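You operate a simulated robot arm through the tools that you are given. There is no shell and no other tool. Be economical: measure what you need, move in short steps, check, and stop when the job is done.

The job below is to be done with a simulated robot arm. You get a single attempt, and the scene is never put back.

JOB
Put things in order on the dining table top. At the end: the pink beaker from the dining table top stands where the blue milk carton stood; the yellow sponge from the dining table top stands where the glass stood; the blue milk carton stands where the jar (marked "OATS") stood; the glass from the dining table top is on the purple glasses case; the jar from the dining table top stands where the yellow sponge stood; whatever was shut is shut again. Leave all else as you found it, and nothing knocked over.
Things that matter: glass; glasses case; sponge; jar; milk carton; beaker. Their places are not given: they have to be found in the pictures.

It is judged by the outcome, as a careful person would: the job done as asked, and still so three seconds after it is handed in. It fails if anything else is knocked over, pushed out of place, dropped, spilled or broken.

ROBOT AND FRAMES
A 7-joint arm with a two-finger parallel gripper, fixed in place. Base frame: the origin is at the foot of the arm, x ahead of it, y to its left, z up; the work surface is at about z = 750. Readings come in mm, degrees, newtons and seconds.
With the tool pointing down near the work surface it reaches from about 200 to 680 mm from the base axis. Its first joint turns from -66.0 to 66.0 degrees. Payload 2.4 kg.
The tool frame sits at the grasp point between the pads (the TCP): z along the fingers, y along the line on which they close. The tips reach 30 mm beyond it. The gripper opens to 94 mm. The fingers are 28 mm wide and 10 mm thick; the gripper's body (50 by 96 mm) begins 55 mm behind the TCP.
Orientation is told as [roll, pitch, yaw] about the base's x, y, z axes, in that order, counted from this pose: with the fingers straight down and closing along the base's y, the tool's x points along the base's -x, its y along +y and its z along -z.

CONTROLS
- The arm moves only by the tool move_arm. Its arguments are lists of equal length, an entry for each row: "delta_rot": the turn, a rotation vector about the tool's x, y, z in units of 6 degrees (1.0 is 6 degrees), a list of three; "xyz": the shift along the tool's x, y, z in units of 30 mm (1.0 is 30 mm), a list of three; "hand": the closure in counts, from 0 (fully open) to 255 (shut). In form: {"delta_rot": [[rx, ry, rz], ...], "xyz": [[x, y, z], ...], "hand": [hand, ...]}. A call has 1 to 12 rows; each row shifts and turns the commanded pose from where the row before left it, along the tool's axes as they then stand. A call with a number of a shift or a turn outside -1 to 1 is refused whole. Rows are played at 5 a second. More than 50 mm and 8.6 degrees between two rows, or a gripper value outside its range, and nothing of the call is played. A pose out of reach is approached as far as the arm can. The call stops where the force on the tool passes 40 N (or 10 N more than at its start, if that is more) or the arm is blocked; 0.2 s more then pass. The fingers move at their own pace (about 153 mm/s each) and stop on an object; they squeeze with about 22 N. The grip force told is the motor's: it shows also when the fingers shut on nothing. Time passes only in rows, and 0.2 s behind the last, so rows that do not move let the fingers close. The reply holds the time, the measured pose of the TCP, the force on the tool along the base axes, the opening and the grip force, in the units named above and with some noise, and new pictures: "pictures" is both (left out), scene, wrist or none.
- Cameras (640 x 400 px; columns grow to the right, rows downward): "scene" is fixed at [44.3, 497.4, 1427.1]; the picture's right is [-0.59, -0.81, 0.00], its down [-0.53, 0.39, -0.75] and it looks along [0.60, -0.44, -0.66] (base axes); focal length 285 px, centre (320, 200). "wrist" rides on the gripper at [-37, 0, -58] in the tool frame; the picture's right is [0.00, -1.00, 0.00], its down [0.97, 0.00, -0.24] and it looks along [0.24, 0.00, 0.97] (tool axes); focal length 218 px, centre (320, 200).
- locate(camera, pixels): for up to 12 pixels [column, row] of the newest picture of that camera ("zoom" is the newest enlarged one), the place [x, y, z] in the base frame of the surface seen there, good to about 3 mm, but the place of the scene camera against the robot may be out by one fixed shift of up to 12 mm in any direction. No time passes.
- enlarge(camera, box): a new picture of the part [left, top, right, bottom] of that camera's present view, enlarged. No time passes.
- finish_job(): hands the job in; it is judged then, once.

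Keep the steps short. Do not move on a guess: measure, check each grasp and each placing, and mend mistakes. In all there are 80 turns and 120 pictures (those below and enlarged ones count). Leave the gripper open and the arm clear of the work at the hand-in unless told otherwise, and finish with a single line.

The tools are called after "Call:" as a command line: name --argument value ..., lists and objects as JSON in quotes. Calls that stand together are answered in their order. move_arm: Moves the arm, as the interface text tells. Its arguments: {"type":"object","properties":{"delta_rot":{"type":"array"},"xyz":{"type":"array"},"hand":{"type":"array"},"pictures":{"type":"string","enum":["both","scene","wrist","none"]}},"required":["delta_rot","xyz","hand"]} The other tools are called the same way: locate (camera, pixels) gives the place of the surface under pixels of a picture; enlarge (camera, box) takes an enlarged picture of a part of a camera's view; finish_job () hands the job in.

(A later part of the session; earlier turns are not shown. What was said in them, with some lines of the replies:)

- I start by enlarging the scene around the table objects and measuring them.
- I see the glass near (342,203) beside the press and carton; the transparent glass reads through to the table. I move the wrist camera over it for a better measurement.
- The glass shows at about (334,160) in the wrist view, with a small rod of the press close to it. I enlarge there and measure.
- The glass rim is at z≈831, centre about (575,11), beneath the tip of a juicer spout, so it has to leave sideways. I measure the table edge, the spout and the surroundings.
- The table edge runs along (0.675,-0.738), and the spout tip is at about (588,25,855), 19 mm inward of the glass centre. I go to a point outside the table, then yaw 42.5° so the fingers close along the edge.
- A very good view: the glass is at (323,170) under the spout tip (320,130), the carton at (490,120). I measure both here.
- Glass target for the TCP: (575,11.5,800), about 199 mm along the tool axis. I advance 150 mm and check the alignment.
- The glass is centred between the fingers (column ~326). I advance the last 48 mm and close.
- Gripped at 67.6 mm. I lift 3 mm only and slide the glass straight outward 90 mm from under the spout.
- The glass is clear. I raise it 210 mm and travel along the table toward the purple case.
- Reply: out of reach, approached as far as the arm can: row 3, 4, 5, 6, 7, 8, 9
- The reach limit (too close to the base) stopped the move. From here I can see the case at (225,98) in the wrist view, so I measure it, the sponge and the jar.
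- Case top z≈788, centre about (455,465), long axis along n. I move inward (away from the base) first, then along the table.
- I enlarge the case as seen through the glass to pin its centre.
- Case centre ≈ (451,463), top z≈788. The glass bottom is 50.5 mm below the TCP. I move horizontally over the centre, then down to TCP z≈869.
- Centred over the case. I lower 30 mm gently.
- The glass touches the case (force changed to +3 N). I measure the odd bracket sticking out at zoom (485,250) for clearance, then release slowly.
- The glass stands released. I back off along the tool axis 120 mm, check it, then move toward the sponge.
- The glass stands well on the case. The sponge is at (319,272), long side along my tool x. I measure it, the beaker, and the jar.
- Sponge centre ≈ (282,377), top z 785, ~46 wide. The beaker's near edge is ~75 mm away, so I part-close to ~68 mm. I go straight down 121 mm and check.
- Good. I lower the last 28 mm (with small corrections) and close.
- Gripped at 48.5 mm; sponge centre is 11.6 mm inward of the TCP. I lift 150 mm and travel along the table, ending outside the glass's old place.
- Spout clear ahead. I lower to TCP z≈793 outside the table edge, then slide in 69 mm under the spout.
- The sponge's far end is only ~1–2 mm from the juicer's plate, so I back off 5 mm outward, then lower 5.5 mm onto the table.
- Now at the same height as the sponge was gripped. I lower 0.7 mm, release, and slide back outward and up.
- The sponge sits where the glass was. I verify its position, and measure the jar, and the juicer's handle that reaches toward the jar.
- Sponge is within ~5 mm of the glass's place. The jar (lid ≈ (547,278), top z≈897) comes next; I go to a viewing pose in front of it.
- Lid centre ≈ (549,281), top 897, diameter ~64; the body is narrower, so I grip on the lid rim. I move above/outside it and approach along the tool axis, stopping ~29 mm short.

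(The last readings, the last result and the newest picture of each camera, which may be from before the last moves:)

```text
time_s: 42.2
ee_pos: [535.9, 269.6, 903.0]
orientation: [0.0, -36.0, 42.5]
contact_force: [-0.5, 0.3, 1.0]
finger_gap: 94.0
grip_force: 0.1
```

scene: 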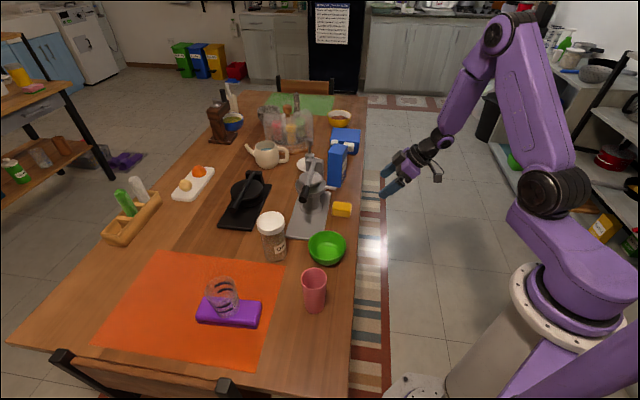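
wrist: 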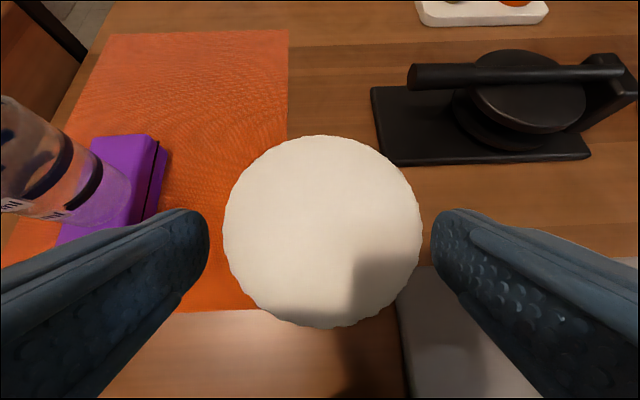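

Call:
move_arm --delta_rot '[[0, 0, 0], [0, 0, 0], [0, 0, 0], [0, 0, 0], [0, 0, 0]]' --xyz '[[0, 0, 0.5], [0, 0, 0.45], [0, 0, 0], [0, 0, 0], [0, 0, 0]]' --hand '[0, 0, 120, 255, 255]' --pictures "none"

Call:
move_arm --delta_rot '[[0, 0, 0], [0, 0, 0], [0, 0, 0]]' --xyz '[[-0.1, 0, -0.135], [-0.3, 0, -0.4], [0, 0, 0]]' --hand '[255, 255, 255]'

Call:
enlarge --camera "scene" --box '[210, 160, 350, 280]'

```text
time_s: 43.4
ee_pos: [548.3, 280.0, 880.8]
orientation: [0.0, -35.9, 42.5]
contact_force: [1.0, -1.1, 2.4]
finger_gap: 75.3
grip_force: 22.0
```

```text
time_s: 44.2
ee_pos: [547.9, 280.4, 900.5]
orientation: [0.0, -36.1, 42.5]
contact_force: [-0.4, -1.0, -2.8]
finger_gap: 75.2
grip_force: 21.9
```

scene: 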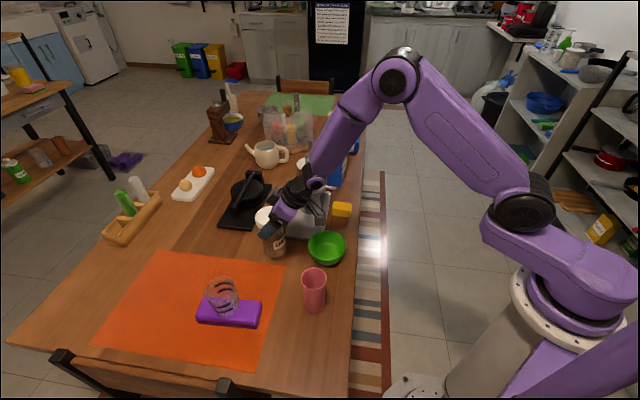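
wrist: 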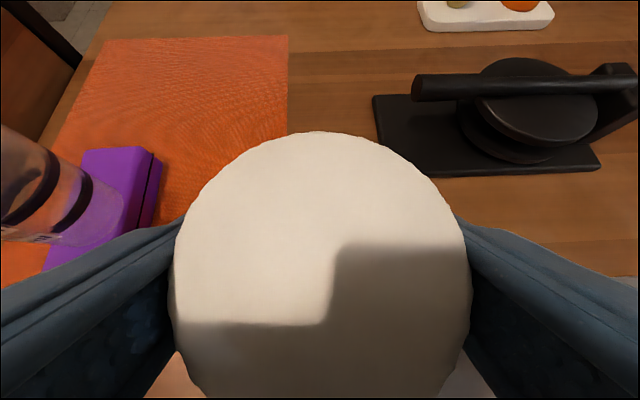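

```text
3.33 times, centred on (280, 220) of scene
```

zoom: 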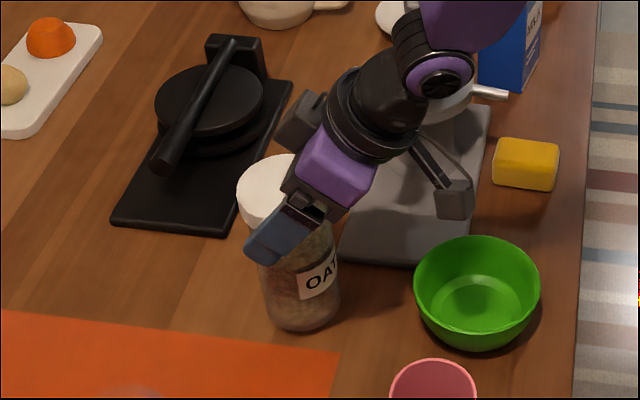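

The whole jar lifted. I raise it 110 mm and carry it toward the sponge's old place (282,377.5).

Call:
move_arm --delta_rot '[[0, 0, 0], [0, 0, 0], [0, 0, 0], [0, 0, 0], [0, 0, 0], [0, 0, 0], [0, 0, 0], [0, 0, 0], [0, 0, 0], [0, 0, 0], [0, 0, 0], [0, 0, 0]]' --xyz '[[-0.539, 0, -0.742], [-0.539, 0, -0.742], [-0.539, 0, -0.742], [-0.539, 0, -0.742], [0.39, 0.93, -0.284], [0.39, 0.93, -0.284], [0.39, 0.93, -0.284], [0.39, 0.93, -0.284], [0.39, 0.93, -0.284], [0.39, 0.93, -0.284], [0.39, 0.93, -0.284], [0.39, 0.93, -0.284]]' --hand '[255, 255, 255, 255, 255, 255, 255, 255, 255, 255, 255, 255]'

```text
time_s: 46.8
ee_pos: [311.2, 367.1, 1011.6]
orientation: [0.0, -36.1, 42.6]
contact_force: [-0.3, -0.4, -2.9]
finger_gap: 74.9
grip_force: 22.3
```

scene: 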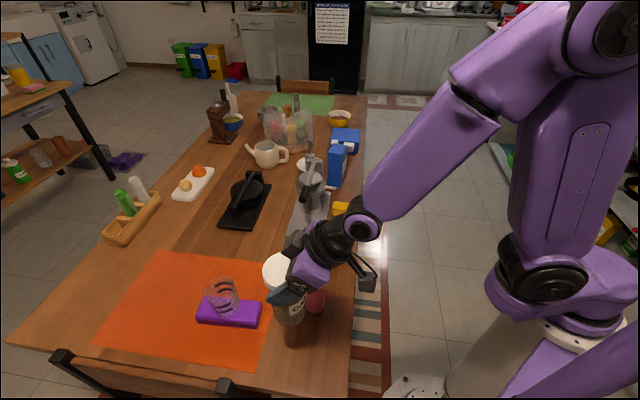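
wrist: 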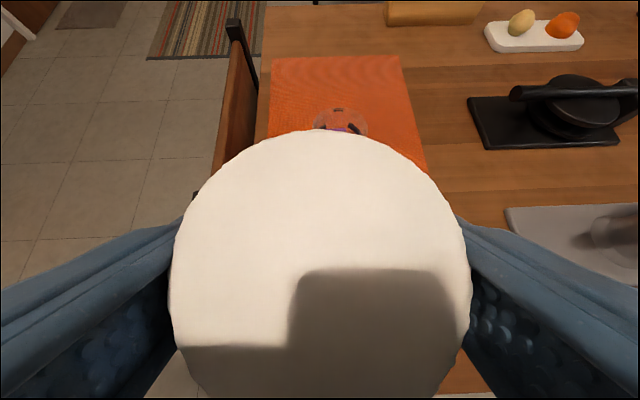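

I align over (282,377) and lower to ~10 mm above the table.

Call:
move_arm --delta_rot '[[0, 0, 0], [0, 0, 0], [0, 0, 0], [0, 0, 0], [0, 0, 0], [0, 0, 0]]' --xyz '[[0.41, 0.91, -0.298], [0.588, 0, 0.809], [0.588, 0, 0.809], [0.588, 0, 0.809], [0.588, 0, 0.809], [0, 0, 0]]' --hand '[255, 255, 255, 255, 255, 255]'

Call:
enlarge --camera "scene" --box '[230, 230, 390, 370]'

```text
time_s: 48.2
ee_pos: [282.3, 378.3, 890.4]
orientation: [0.0, -36.0, 42.6]
contact_force: [-0.3, 0.0, -2.0]
finger_gap: 74.8
grip_force: 22.0
```

scene: 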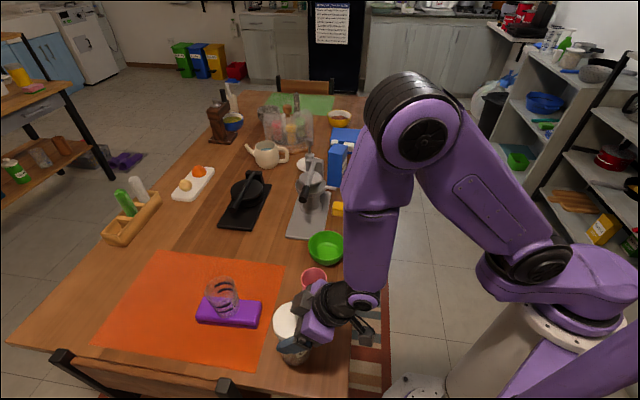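
wrist: 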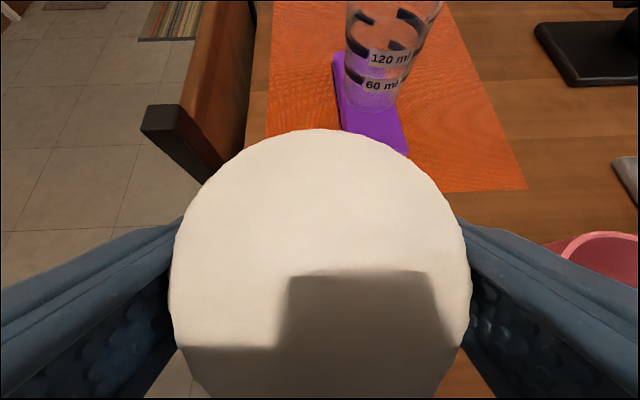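

```text
2.86 times, centred on (310, 300) of scene
```

zoom: 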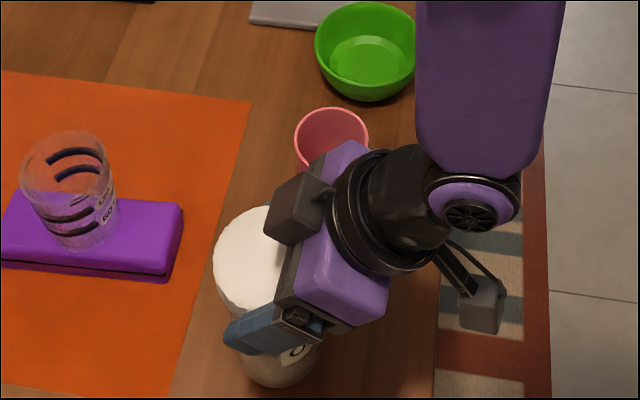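

Position good, beaker clear. I lower the last ~10 mm gently and watch the force.

Call:
move_arm --delta_rot '[[0, 0, 0], [0, 0, 0], [0, 0, 0], [0, 0, 0]]' --xyz '[[0.12, 0, 0.165], [0.04, 0, 0.054], [0.03, 0, 0.04], [0, 0, 0]]' --hand '[255, 255, 255, 255]' --pictures "none"

```text
time_s: 49.2
ee_pos: [282.3, 377.6, 881.7]
orientation: [0.0, -36.0, 42.5]
contact_force: [-0.3, 0.0, -2.6]
finger_gap: 75.1
grip_force: 22.7
```

Call:
move_arm --delta_rot '[[0, 0, 0], [0, 0, 0], [0, 0, 0]]' --xyz '[[0.02, 0, 0.027], [0.02, 0, 0.027], [0, 0, 0]]' --hand '[255, 255, 255]' --pictures "none"

```text
time_s: 50.0
ee_pos: [282.4, 379.2, 879.8]
orientation: [0.0, -36.2, 42.5]
contact_force: [-4.0, -3.7, 18.4]
finger_gap: 75.1
grip_force: 22.1
```

Firm contact (18 N). I release and back off along the tool axis.

Call:
move_arm --delta_rot '[[0, 0, 0], [0, 0, 0], [0, 0, 0], [0, 0, 0], [0, 0, 0], [0, 0, 0], [0, 0, 0], [0, 0, 0]]' --xyz '[[0, 0, 0], [0, 0, 0], [0, 0, -0.2], [-0.1, 0, -0.6], [-0.2, 0, -0.9], [-0.3, 0, -0.9], [-0.3, 0, -0.9], [0, 0, 0]]' --hand '[50, 0, 0, 0, 0, 0, 0, 0]'

```text
time_s: 51.8
ee_pos: [253.2, 351.1, 980.1]
orientation: [0.0, -36.1, 42.4]
contact_force: [0.6, 0.8, -0.2]
finger_gap: 93.8
grip_force: 0.0
```

scene: 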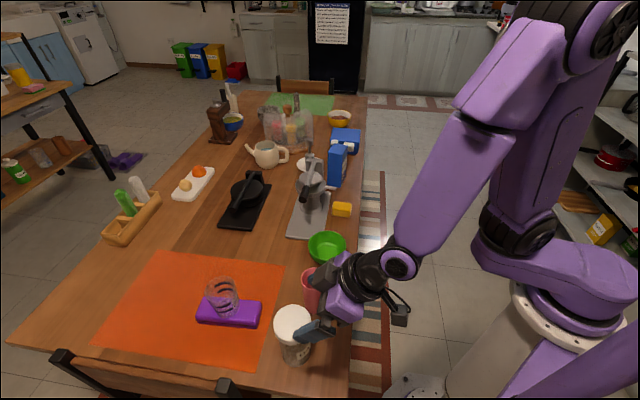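
wrist: 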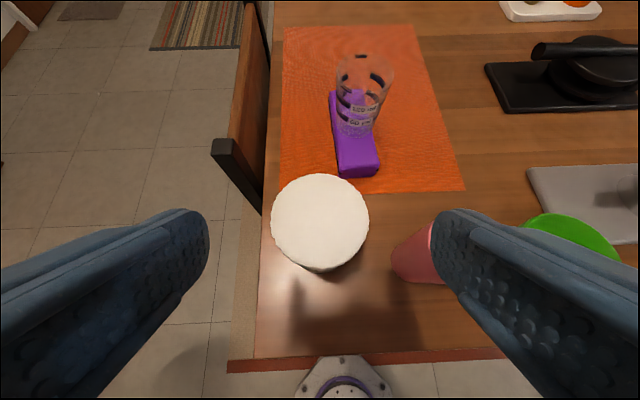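

The jar stands in the sponge's place. Next is the carton: I travel back along the table, then turn the hand 12.5° to match the carton's yaw (~30°).

Call:
move_arm --delta_rot '[[0, 0, 0], [0, 0, 0], [0, 0, 0], [0, 0, 0], [0, 0, 0], [0, 0, 0], [0, 0, 0], [0, 0, 0], [0, 0, 0], [0, 0, 0], [0, 0, 0]]' --xyz '[[-0.3, 0, -0.4], [0, -1, 0], [0, -1, 0], [0, -1, 0], [0, -1, 0], [0, -1, 0], [0, -1, 0], [0, -1, 0], [0, -1, 0], [0, -1, 0], [0, -1, 0]]' --hand '[0, 0, 0, 0, 0, 0, 0, 0, 0, 0, 0]' --pictures "none"

Call:
move_arm --delta_rot '[[0, 0, 0], [0, 0, 0], [0, 0, 0], [0, 0, 0], [0, 0, 0], [0, 0, 0], [0, 0, 0], [0, 0, 0], [0.408, 0, 0.562], [0.408, 0, 0.562], [0.408, 0, 0.562], [0, 0, 0]]' --xyz '[[0.302, -0.98, -0.22], [0.302, -0.98, -0.22], [0.302, -0.98, -0.22], [0.302, -0.98, -0.22], [0.302, -0.98, -0.22], [0.302, -0.98, -0.22], [0.302, -0.98, -0.22], [0.302, -0.98, -0.22], [0, 0, 0], [0, 0, 0], [0, 0, 0], [0, 0, 0]]' --hand '[0, 0, 0, 0, 0, 0, 0, 0, 0, 0, 0, 0]'

```text
time_s: 54.2
ee_pos: [456.4, 128.7, 996.2]
orientation: [0.0, -35.9, 42.4]
contact_force: [0.0, -0.4, -0.9]
finger_gap: 94.1
grip_force: 0.1
```

```text
time_s: 56.8
ee_pos: [548.4, -104.0, 995.5]
orientation: [0.0, -35.9, 29.9]
contact_force: [0.6, -0.6, -0.5]
finger_gap: 93.8
grip_force: 0.2
```

scene: 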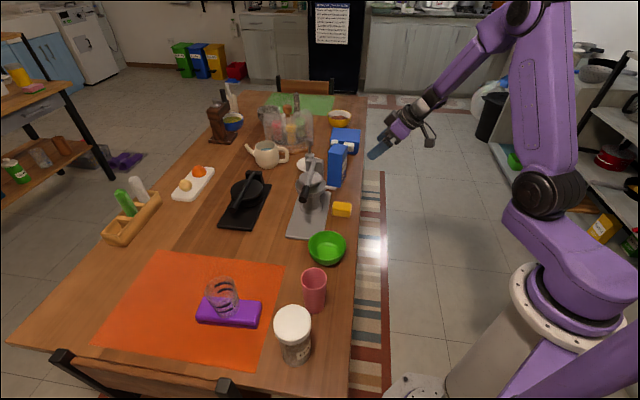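
wrist: 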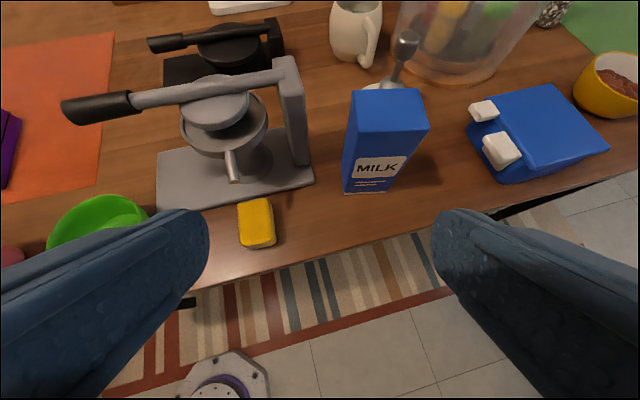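

The carton now looks square-on at (385,140). I measure its top corners, base, the juicer post, and the lunch box.

Call:
enlarge --camera "wrist" --box '[270, 60, 510, 220]'

Call:
locate --camera "wrist" --pixels '[[355, 94], [421, 92], [361, 130], [427, 128], [390, 110], [345, 191], [387, 191], [305, 163], [297, 65], [470, 135], [470, 105], [404, 38]]'

```text
2.50 times, centred on (390, 140) of wrist
```

zoom: 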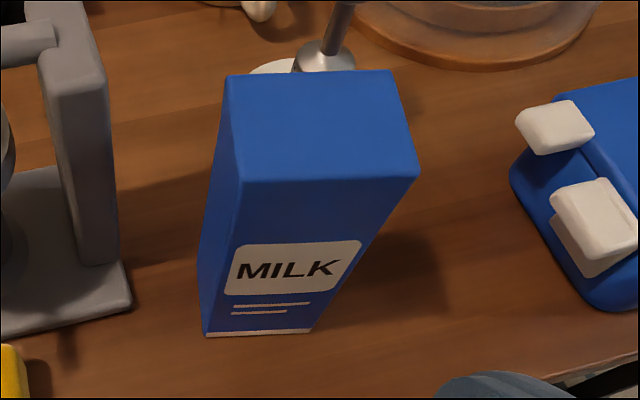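

```text
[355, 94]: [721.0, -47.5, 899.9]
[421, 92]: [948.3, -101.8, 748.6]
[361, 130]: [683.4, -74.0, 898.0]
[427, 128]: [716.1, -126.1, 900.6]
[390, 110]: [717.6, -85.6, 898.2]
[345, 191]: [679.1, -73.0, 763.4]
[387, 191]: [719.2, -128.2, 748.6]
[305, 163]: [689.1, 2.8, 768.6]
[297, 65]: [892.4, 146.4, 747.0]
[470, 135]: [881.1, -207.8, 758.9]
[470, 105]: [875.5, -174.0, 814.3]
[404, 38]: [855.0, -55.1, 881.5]
```

Carton centre (718,-87), top z≈899, 62×47. I line up and approach along the tool axis to ~28 mm short of the grasp at z 860.

Call:
move_arm --delta_rot '[[0, 0, 0], [0, 0, 0], [0, 0, 0], [0, 0, 0], [0, 0, 0], [0, 0, 0], [0, 0, 0], [0, 0, 0], [0, 0, 0]]' --xyz '[[-0.511, -0.78, 0.372], [-0.511, -0.78, 0.372], [-0.511, -0.78, 0.372], [0, 0, 0.93], [0, 0, 0.93], [0, 0, 0.93], [0, 0, 0.93], [0, 0, 0.93], [0, 0, 0]]' --hand '[0, 0, 0, 0, 0, 0, 0, 0, 0]'

```text
time_s: 58.8
ee_pos: [704.9, -97.0, 880.5]
orientation: [0.0, -36.0, 30.0]
contact_force: [0.0, 0.4, 0.0]
finger_gap: 93.8
grip_force: 0.1
```

scene: 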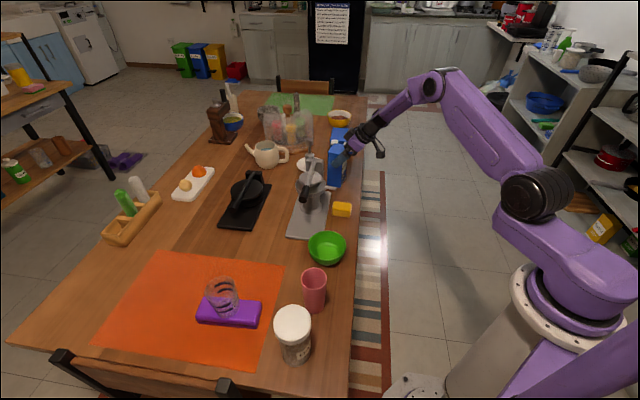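
wrist: 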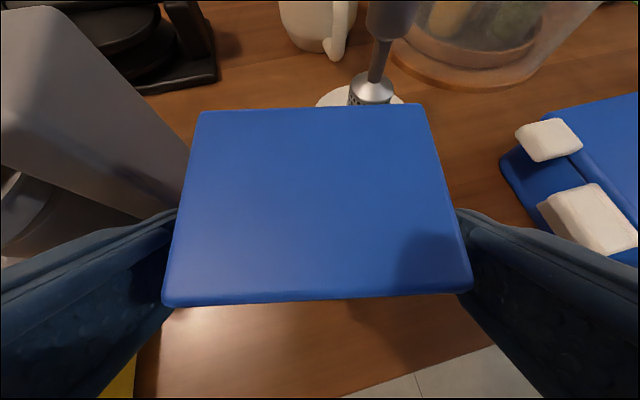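

The carton is centred between the fingers, no contact. I advance the rest (~25 mm) and close.

Call:
move_arm --delta_rot '[[0, 0, 0], [0, 0, 0], [0, 0, 0], [0, 0, 0], [0, 0, 0]]' --xyz '[[0, 0, 0.45], [0, 0, 0.4], [0, 0, 0], [0, 0, 0], [0, 0, 0]]' --hand '[0, 0, 100, 255, 255]' --pictures "wrist"

```text
time_s: 60.0
ee_pos: [717.6, -88.6, 860.5]
orientation: [0.0, -36.0, 30.0]
contact_force: [0.3, -0.2, 0.5]
finger_gap: 74.7
grip_force: 22.2
```

wrist: 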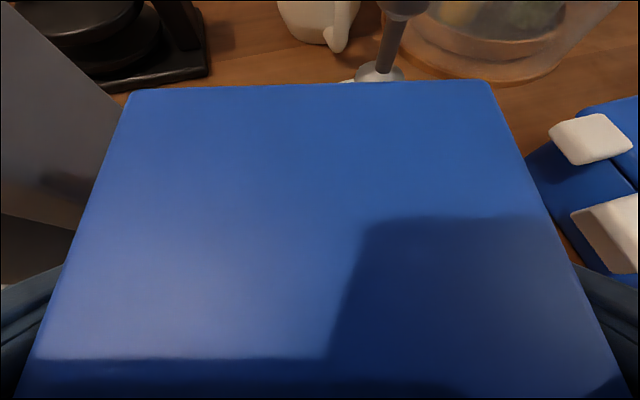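

Gripped at 74.7 mm. I lift 30 mm straight up and check.

Call:
move_arm --delta_rot '[[0, 0, 0], [0, 0, 0], [0, 0, 0], [0, 0, 0]]' --xyz '[[-0.1, 0, -0.135], [-0.2, 0, -0.27], [-0.294, 0, -0.405], [0, 0, 0]]' --hand '[255, 255, 255, 255]'

Call:
enlarge --camera "scene" --box '[280, 100, 420, 220]'

```text
time_s: 61.0
ee_pos: [717.3, -88.8, 890.7]
orientation: [0.1, -36.0, 29.9]
contact_force: [0.7, 0.5, -0.9]
finger_gap: 74.4
grip_force: 21.9
```

scene: 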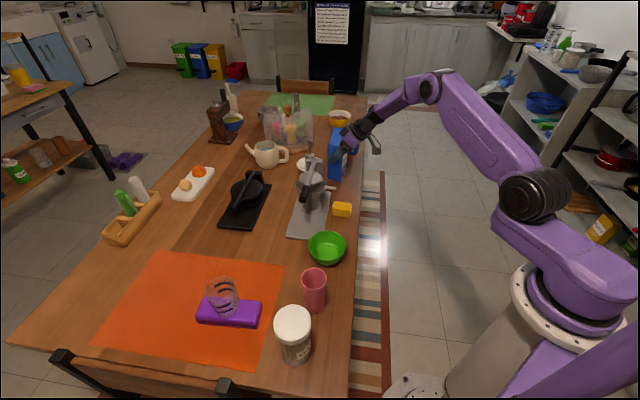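
wrist: 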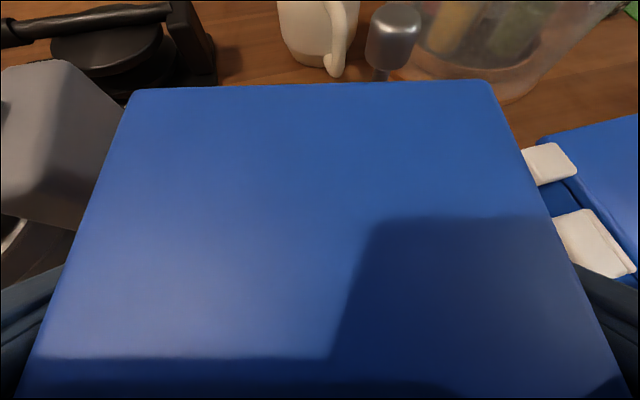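

```text
3.33 times, centred on (350, 160) of scene
```

zoom: 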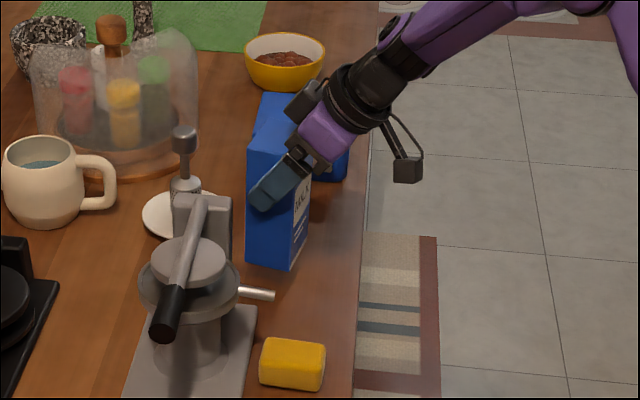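

The carton lifted cleanly. I bring it up and outward, then along outside the juicer.

Call:
move_arm --delta_rot '[[0, 0, 0], [0, 0, 0], [0, 0, 0], [0, 0, 0], [0, 0, 0], [0, 0, 0], [0, 0, 0], [0, 0, 0], [0, 0, 0], [0, 0, 0], [0, 0, 0], [0, 0, 0]]' --xyz '[[0.147, 0, -0.931], [0.147, 0, -0.931], [0.147, 0, -0.931], [0.147, 0, -0.931], [0.147, 0, -0.931], [0.147, 0, -0.931], [0, 1, 0], [0, 1, 0], [0, 1, 0], [0, 1, 0], [0, 1, 0], [0, 1, 0]]' --hand '[255, 255, 255, 255, 255, 255, 255, 255, 255, 255, 255, 255]' --pictures "scene"

```text
time_s: 63.6
ee_pos: [523.2, 6.6, 1011.8]
orientation: [-0.1, -36.0, 30.0]
contact_force: [0.1, 0.1, -0.5]
finger_gap: 74.1
grip_force: 21.8
```

scene: 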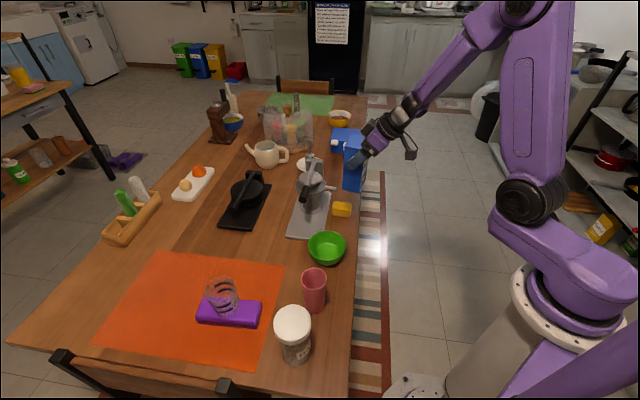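

Call:
move_arm --delta_rot '[[0, 0, 0], [0, 0, 0], [0, 0, 0], [0, 0, 0], [0, 0, 0], [0, 0, 0], [0, 0, 0], [0, 0, 0], [0, 0, 0], [0, 0, 0], [0, 0, 0], [0, 0, 0]]' --xyz '[[0, 0.936, 0], [0, 0.936, 0], [0, 0.936, 0], [0, 0.936, 0], [0, 0.936, 0], [0, 0.936, 0], [0, 0.936, 0], [0, 0.936, 0], [-0.717, 0, 0.521], [-0.717, 0, 0.521], [-0.717, 0, 0.521], [-0.717, 0, 0.521]]' --hand '[255, 255, 255, 255, 255, 255, 255, 255, 255, 255, 255, 255]' --pictures "scene"

```text
time_s: 66.2
ee_pos: [502.9, 255.0, 1011.2]
orientation: [0.1, -36.0, 30.0]
contact_force: [-0.6, -0.3, -0.8]
finger_gap: 73.7
grip_force: 22.4
```

scene: 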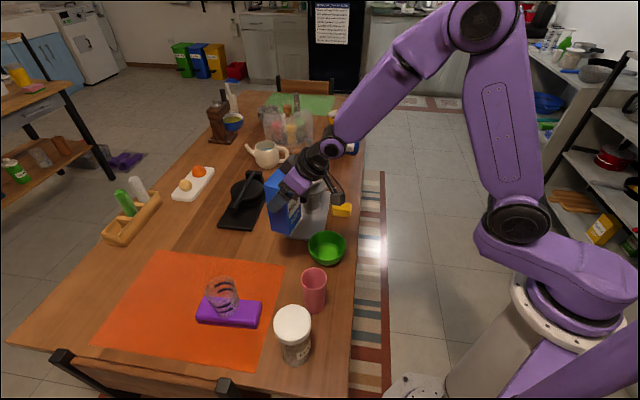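

Call:
locate --camera "scene" --pixels '[[220, 225], [252, 229], [262, 200], [283, 215], [290, 237]]'

Call:
move_arm --delta_rot '[[0, 0, 0], [0, 0, 0], [0, 0, 0], [0, 0, 0], [0, 0, 0], [0, 0, 0]]' --xyz '[[-0.717, 0, 0.521], [-0.717, 0, 0.521], [0.545, 0, 0.75], [0.545, 0, 0.75], [0.545, 0, 0.75], [0, 0, 0]]' --hand '[255, 255, 255, 255, 255, 255]'

Call:
enlarge --camera "scene" --box '[210, 150, 350, 280]'

```text
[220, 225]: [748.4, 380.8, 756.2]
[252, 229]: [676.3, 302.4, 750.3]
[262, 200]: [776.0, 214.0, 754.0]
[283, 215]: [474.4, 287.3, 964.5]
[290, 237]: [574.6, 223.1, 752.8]
```

```text
time_s: 67.6
ee_pos: [548.3, 280.6, 926.0]
orientation: [0.0, -36.1, 30.0]
contact_force: [-0.5, -0.6, -0.1]
finger_gap: 73.8
grip_force: 22.2
```

scene: 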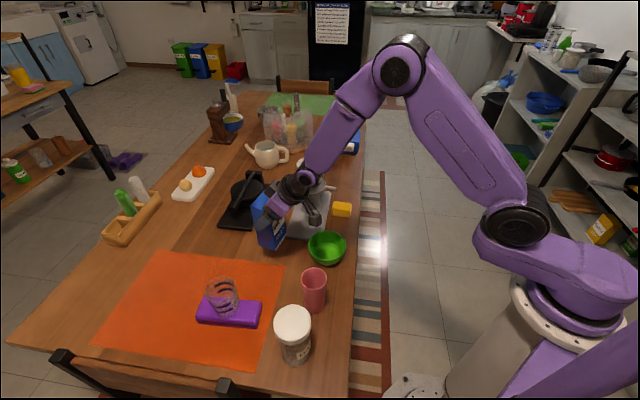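
wrist: 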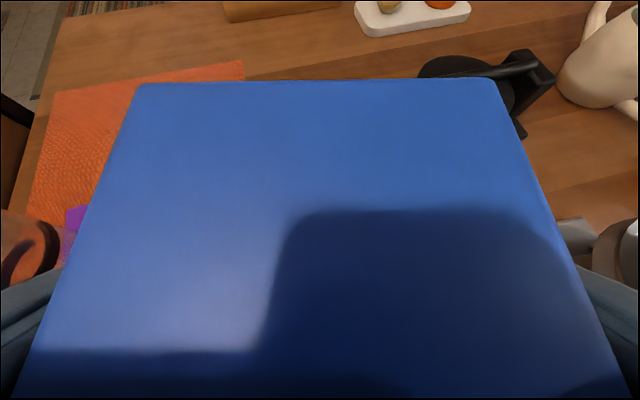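

```text
3.08 times, centred on (280, 215) of scene
```

zoom: 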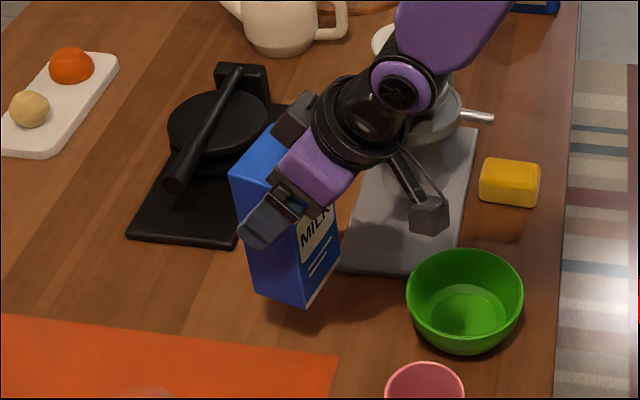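

Clear all round. I lower to near the table, then gently.

Call:
move_arm --delta_rot '[[0, 0, 0], [0, 0, 0], [0, 0, 0], [0, 0, 0], [0, 0, 0]]' --xyz '[[0.545, 0, 0.75], [0.49, 0, 0.674], [0.1, 0, 0.135], [0.06, 0, 0.08], [0, 0, 0]]' --hand '[255, 255, 255, 255, 255]' --pictures "none"

```text
time_s: 68.8
ee_pos: [548.4, 280.9, 866.4]
orientation: [0.0, -36.0, 30.0]
contact_force: [0.1, -1.0, -0.2]
finger_gap: 73.7
grip_force: 22.0
```

Call:
move_arm --delta_rot '[[0, 0, 0], [0, 0, 0], [0, 0, 0]]' --xyz '[[0.06, 0, 0.08], [0.045, 0, 0.06], [0, 0, 0]]' --hand '[255, 255, 255]' --pictures "none"

```text
time_s: 69.6
ee_pos: [548.0, 280.8, 860.4]
orientation: [0.0, -36.0, 30.0]
contact_force: [0.6, -0.5, 0.1]
finger_gap: 73.8
grip_force: 22.0
```

Call:
move_arm --delta_rot '[[0, 0, 0], [0, 0, 0]]' --xyz '[[0.025, 0, 0.034], [0, 0, 0]]' --hand '[255, 255]' --pictures "none"

```text
time_s: 70.2
ee_pos: [547.5, 282.3, 861.4]
orientation: [0.0, -36.1, 30.0]
contact_force: [-1.2, -1.0, 6.0]
finger_gap: 73.7
grip_force: 21.9
```

Contact (6 N). I release and back away along the tool axis.

Call:
move_arm --delta_rot '[[0, 0, 0], [0, 0, 0], [0, 0, 0], [0, 0, 0], [0, 0, 0], [0, 0, 0], [0, 0, 0], [0, 0, 0]]' --xyz '[[0, 0, 0], [0, 0, 0], [0, 0, -0.3], [0, 0, -0.8], [0, 0, -1], [0, 0, -1], [0, 0, -1], [0, 0, 0]]' --hand '[40, 0, 0, 0, 0, 0, 0, 0]'

```text
time_s: 72.0
ee_pos: [485.2, 245.8, 959.2]
orientation: [0.0, -36.1, 30.0]
contact_force: [0.9, -0.1, -0.5]
finger_gap: 94.3
grip_force: 0.0
```

scene: 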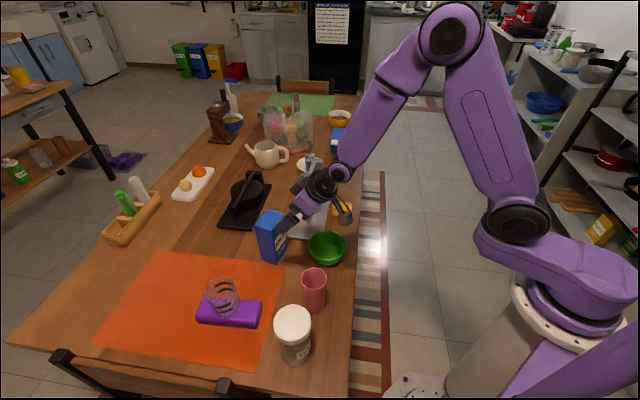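
wrist: 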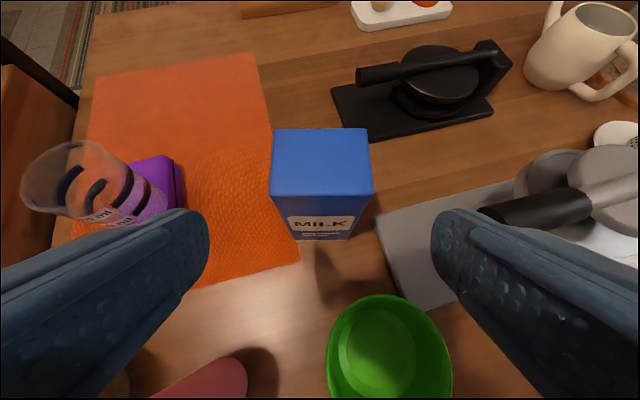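

The carton stands in the jar's place. Last, the beaker: I move over it for measuring.

Call:
move_arm --delta_rot '[[0, 0, 0], [0, 0, 0], [0, 0, 0], [0, 0, 0], [0, 0, 0], [0, 0, 0]]' --xyz '[[0.634, 0, -0.461], [0.634, 0.6, -0.461], [0.634, 0.9, -0.461], [0.634, 1, -0.461], [0, 1, 0], [0, 0, 0]]' --hand '[0, 0, 0, 0, 0, 0]' --pictures "wrist"

Call:
locate --camera "scene" --pixels '[[302, 276], [327, 276], [314, 270], [314, 281], [315, 308], [270, 219], [271, 256]]'

```text
time_s: 73.4
ee_pos: [350.9, 289.8, 959.1]
orientation: [0.0, -36.1, 30.0]
contact_force: [-0.1, 0.3, 0.5]
finger_gap: 93.9
grip_force: 0.1
```

wrist: 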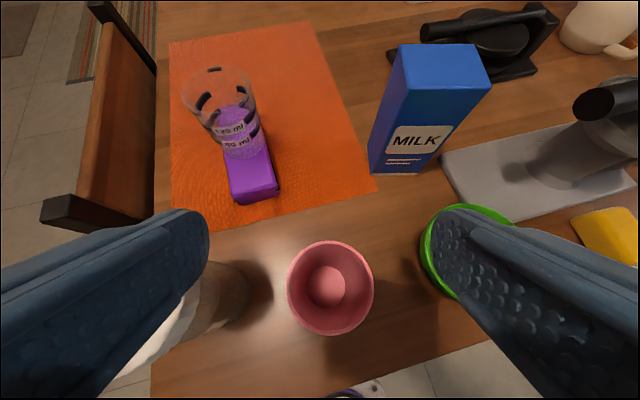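

```text
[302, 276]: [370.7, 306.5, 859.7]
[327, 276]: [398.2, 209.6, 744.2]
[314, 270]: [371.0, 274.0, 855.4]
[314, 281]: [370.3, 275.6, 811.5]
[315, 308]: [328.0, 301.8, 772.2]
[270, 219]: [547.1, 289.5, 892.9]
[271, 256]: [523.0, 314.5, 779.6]
```

Call:
locate --camera "wrist" --pixels '[[289, 287], [372, 287], [330, 242], [330, 333], [328, 288], [425, 65], [378, 50], [470, 47], [397, 95], [487, 90], [374, 168], [418, 173]]'

Call:
enlarge --camera "wrist" --box '[180, 200, 480, 390]'

```text
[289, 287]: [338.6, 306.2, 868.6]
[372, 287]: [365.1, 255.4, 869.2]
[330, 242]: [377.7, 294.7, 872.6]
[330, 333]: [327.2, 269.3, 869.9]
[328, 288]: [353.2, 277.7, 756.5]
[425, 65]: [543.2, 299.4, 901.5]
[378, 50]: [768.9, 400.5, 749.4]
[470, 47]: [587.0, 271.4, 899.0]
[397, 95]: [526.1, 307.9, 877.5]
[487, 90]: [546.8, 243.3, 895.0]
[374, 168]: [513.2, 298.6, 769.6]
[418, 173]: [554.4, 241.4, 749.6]
```

```text
2.11 times, centred on (330, 295) of wrist
```

zoom: 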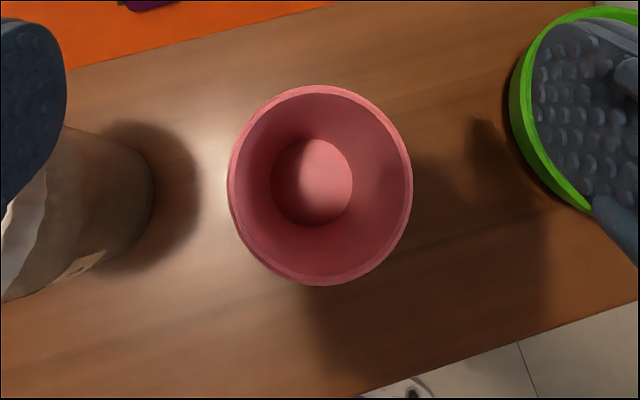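

Beaker rim centre (352,281), top z 870, Ø≈62, empty. I correct sideways 8 mm, lower straight to TCP z≈835 and look.

Call:
move_arm --delta_rot '[[0, 0, 0], [0, 0, 0], [0, 0, 0], [0, 0, 0], [0, 0, 0], [0, 0, 0]]' --xyz '[[0.086, -0.26, -0.063], [0.588, 0, 0.809], [0.588, 0, 0.809], [0.588, 0, 0.809], [0.588, 0, 0.809], [0, 0, 0]]' --hand '[15, 15, 15, 15, 15, 15]' --pictures "wrist"

```text
time_s: 74.8
ee_pos: [351.4, 281.6, 838.7]
orientation: [0.1, -36.1, 29.9]
contact_force: [-0.2, 0.4, 0.1]
finger_gap: 88.4
grip_force: 0.2
```

wrist: 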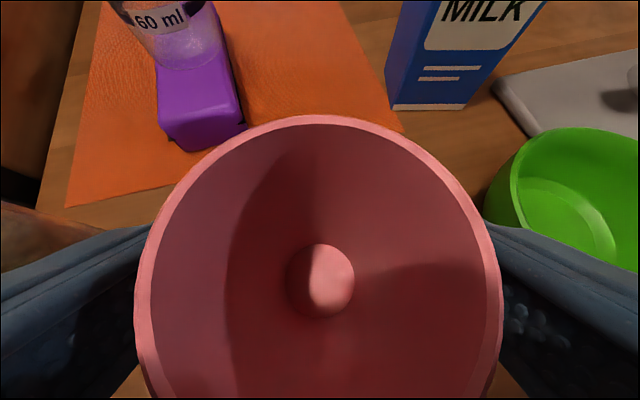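

Well centred. I lower 4 mm more and close, then lift a little.

Call:
move_arm --delta_rot '[[0, 0, 0], [0, 0, 0], [0, 0, 0], [0, 0, 0]]' --xyz '[[0.08, 0, 0.108], [0, 0, 0], [0, 0, 0], [0, 0, 0]]' --hand '[15, 120, 255, 255]' --pictures "none"

Call:
move_arm --delta_rot '[[0, 0, 0], [0, 0, 0], [0, 0, 0], [0, 0, 0], [0, 0, 0], [0, 0, 0], [0, 0, 0]]' --xyz '[[-0.2, 0, -0.27], [-0.4, 0, -0.54], [-0.588, 0, -0.809], [-0.588, 0, -0.809], [-0.588, 0, -0.809], [-0.588, 0, -0.809], [0, 0, 0]]' --hand '[255, 255, 255, 255, 255, 255, 255]'

```text
time_s: 75.8
ee_pos: [351.9, 280.6, 834.9]
orientation: [0.0, -36.0, 30.1]
contact_force: [0.0, 0.5, 0.3]
finger_gap: 61.9
grip_force: 22.2
```

```text
time_s: 77.4
ee_pos: [353.3, 281.5, 987.0]
orientation: [-0.1, -36.0, 30.0]
contact_force: [0.3, 0.7, -1.0]
finger_gap: 61.6
grip_force: 22.3
```

scene: 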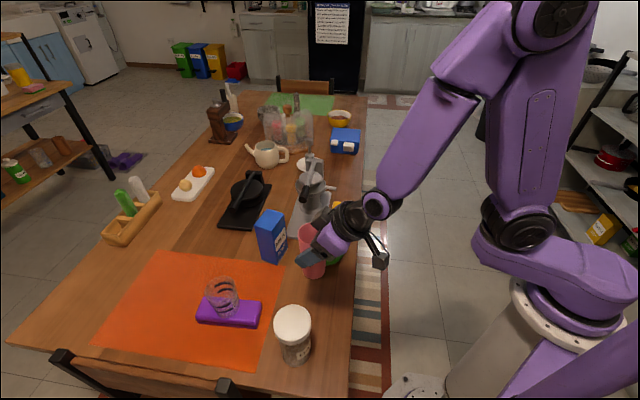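
wrist: 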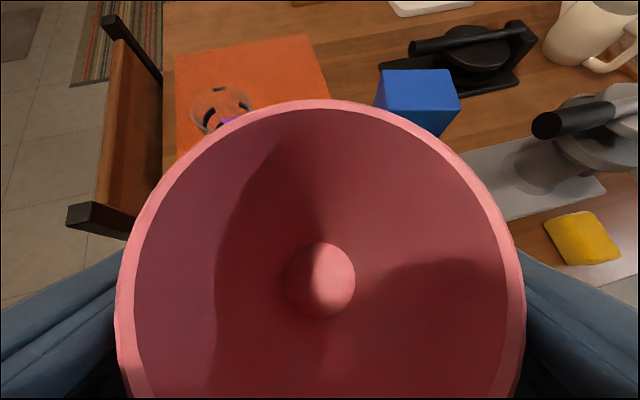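

Beaker held; its bottom is 84.5 mm below the TCP. I carry it along outside the juicer to the carton's old place.

Call:
move_arm --delta_rot '[[0, 0, 0], [0, 0, 0], [0, 0, 0], [0, 0, 0], [0, 0, 0], [0, 0, 0], [0, 0, 0], [0, 0, 0], [0, 0, 0], [0, 0, 0], [0, 0, 0], [0, 0, 0]]' --xyz '[[0, -0.984, 0], [0, -0.984, 0], [0, -0.984, 0], [0, -0.984, 0], [0, -0.984, 0], [0, -0.984, 0], [0, -0.984, 0], [0, -0.984, 0], [0, -0.984, 0], [0, -0.984, 0], [0, -0.984, 0], [0, -0.984, 0]]' --hand '[255, 255, 255, 255, 255, 255, 255, 255, 255, 255, 255, 255]' --pictures "none"

Call:
move_arm --delta_rot '[[0, 0, 0], [0, 0, 0], [0, 0, 0], [0, 0, 0], [0, 0, 0], [0, 0, 0], [0, 0, 0], [0, 0, 0]]' --xyz '[[0, -0.984, 0], [0, -0.984, 0], [0, -0.984, 0], [0, -0.984, 0], [0, -0.984, 0], [-0.712, 0, 0.517], [-0.712, 0, 0.517], [0, 0, 0]]' --hand '[255, 255, 255, 255, 255, 255, 255, 255]'

```text
time_s: 80.0
ee_pos: [531.1, -24.8, 986.0]
orientation: [0.0, -36.0, 29.9]
contact_force: [-0.3, -0.3, -1.0]
finger_gap: 61.7
grip_force: 22.1
```

```text
time_s: 81.8
ee_pos: [650.0, -126.1, 985.8]
orientation: [0.0, -36.0, 29.9]
contact_force: [0.8, -0.7, -0.3]
finger_gap: 61.6
grip_force: 22.1
```

scene: 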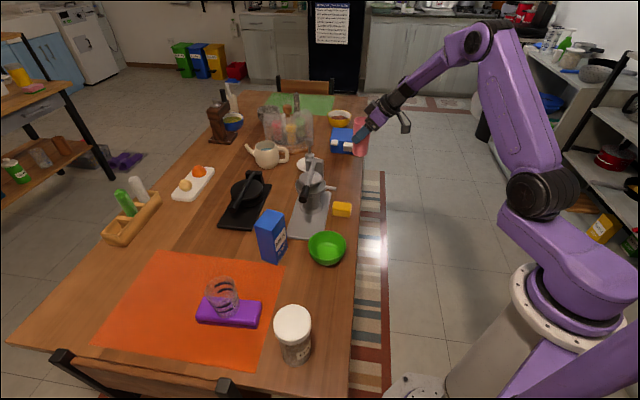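
wrist: 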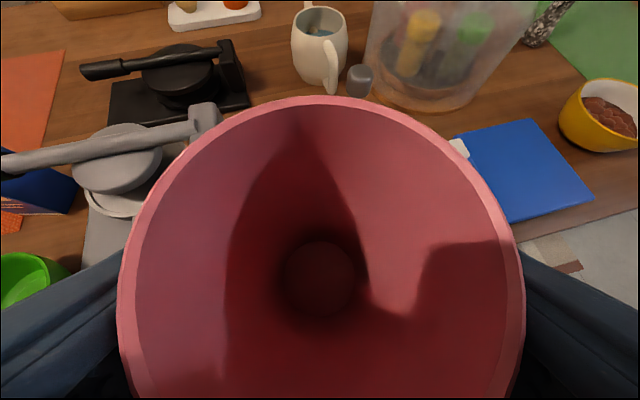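

Call:
move_arm --delta_rot '[[0, 0, 0], [0, 0, 0], [0, 0, 0], [0, 0, 0], [0, 0, 0], [0, 0, 0], [0, 0, 0], [0, 0, 0], [0, 0, 0]]' --xyz '[[-0.709, 0, 0.515], [-0.709, 0, 0.515], [-0.709, 0, 0.515], [0.51, 0, 0.701], [0.51, 0, 0.701], [0.51, 0, 0.701], [0.51, 0, 0.701], [0.51, 0, 0.701], [0, 0, 0]]' --hand '[255, 255, 255, 255, 255, 255, 255, 255, 255]'

Call:
enlarge --camera "scene" --box '[280, 100, 420, 220]'

```text
time_s: 83.8
ee_pos: [717.9, -86.8, 855.8]
orientation: [0.0, -36.0, 29.9]
contact_force: [1.1, 0.3, -1.2]
finger_gap: 61.5
grip_force: 22.6
```

scene: 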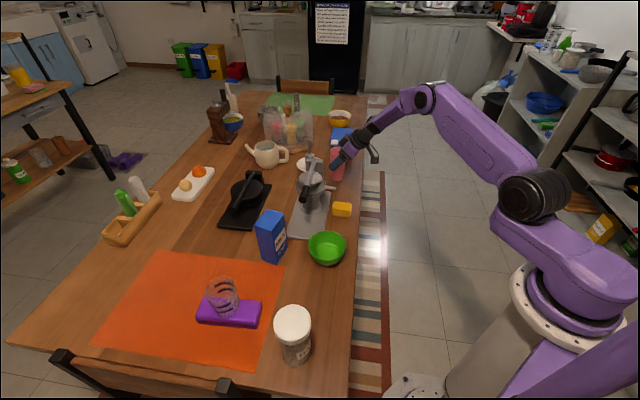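
wrist: 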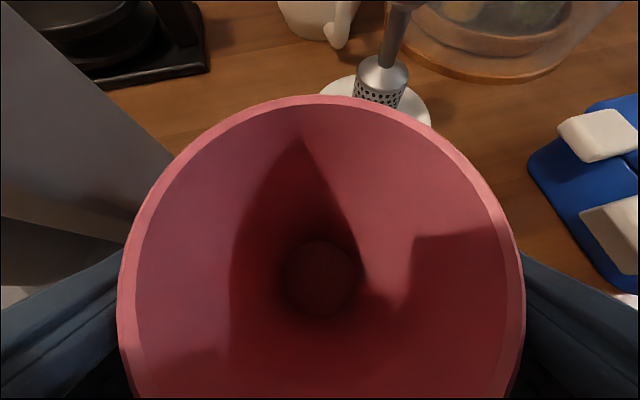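

```text
3.33 times, centred on (350, 160) of scene
```

zoom: 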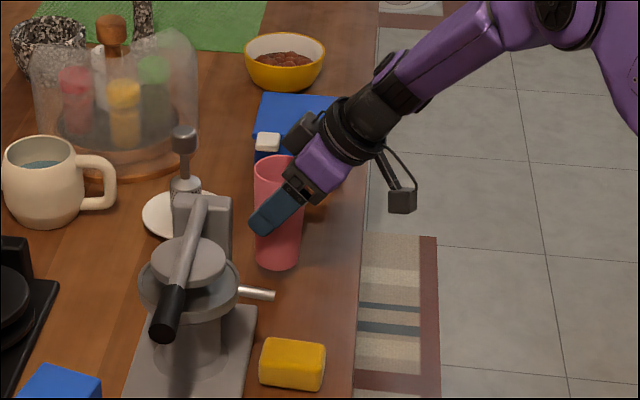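

Right over the place. I lower the last ~21 mm gently.

Call:
move_arm --delta_rot '[[0, 0, 0], [0, 0, 0], [0, 0, 0], [0, 0, 0], [0, 0, 0]]' --xyz '[[0.275, 0, 0.378], [0.08, 0, 0.108], [0.025, 0, 0.034], [0.02, 0, 0.027], [0, 0, 0]]' --hand '[255, 255, 255, 255, 255]' --pictures "none"

```text
time_s: 85.0
ee_pos: [717.1, -87.4, 836.5]
orientation: [0.0, -36.0, 30.0]
contact_force: [0.7, 0.7, 0.2]
finger_gap: 61.7
grip_force: 22.0
```

Call:
move_arm --delta_rot '[[0, 0, 0], [0, 0, 0], [0, 0, 0]]' --xyz '[[0.025, 0, 0.034], [0.02, 0, 0.027], [0, 0, 0]]' --hand '[255, 255, 255]' --pictures "none"

```text
time_s: 85.8
ee_pos: [718.0, -87.8, 835.5]
orientation: [-0.1, -36.1, 30.0]
contact_force: [-2.8, -0.7, 8.5]
finger_gap: 61.8
grip_force: 22.2
```

Contact (8.5 N). I open moderately, back off along the tool axis, and look.

Call:
move_arm --delta_rot '[[0, 0, 0], [0, 0, 0], [0, 0, 0], [0, 0, 0], [0, 0, 0], [0, 0, 0], [0, 0, 0], [0, 0, 0], [0, 0, 0], [0, 0, 0]]' --xyz '[[0, 0, 0], [0, 0, 0], [0, 0, -0.2], [0, 0, -0.7], [0, 0, -1], [0, 0, -1], [0, 0, -1], [0, 0, -1], [0.5, 0, -0.9], [0, 0, 0]]' --hand '[60, 15, 15, 15, 0, 0, 0, 0, 0, 0]'

Call:
enlarge --camera "scene" --box '[180, 120, 400, 380]'

```text
time_s: 88.0
ee_pos: [618.7, -145.7, 966.4]
orientation: [-0.1, -36.0, 30.0]
contact_force: [0.3, 0.7, 1.1]
finger_gap: 94.1
grip_force: 0.1
```

scene: 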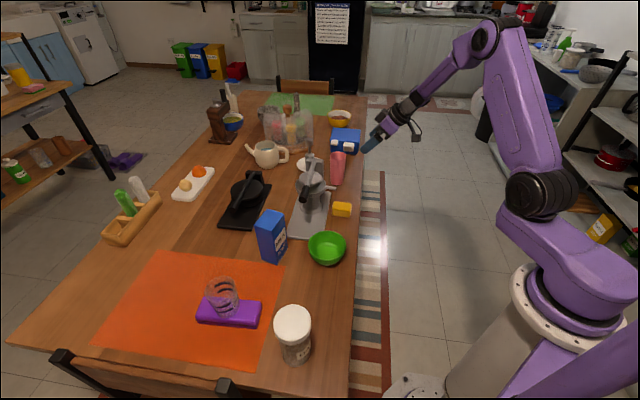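
wrist: 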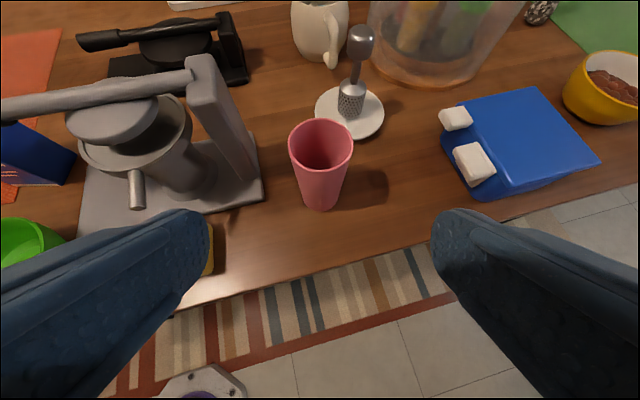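

```text
1.54 times, centred on (290, 250) of scene
```

zoom: 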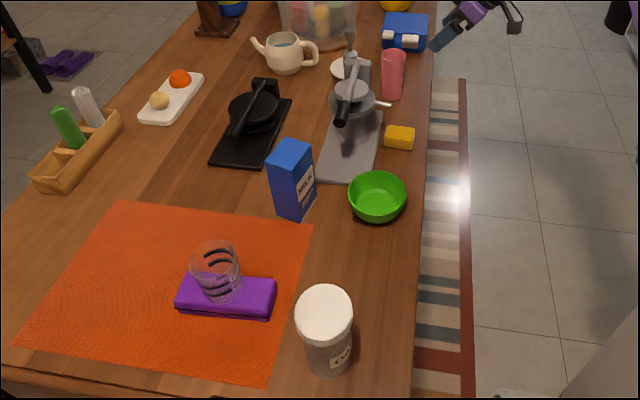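

Everything stands where asked: beaker upright at the carton's place, sponge under the spout, carton at the jar's place, glass on the case, jar at the sponge's place. The gripper is open and clear, so I hand in.

Call:
finish_job

```text
The job is handed in.
```

All five items were placed as asked, each standing upright at the last check, and nothing else was seen to be disturbed; the job is handed in with the gripper open and the arm clear.
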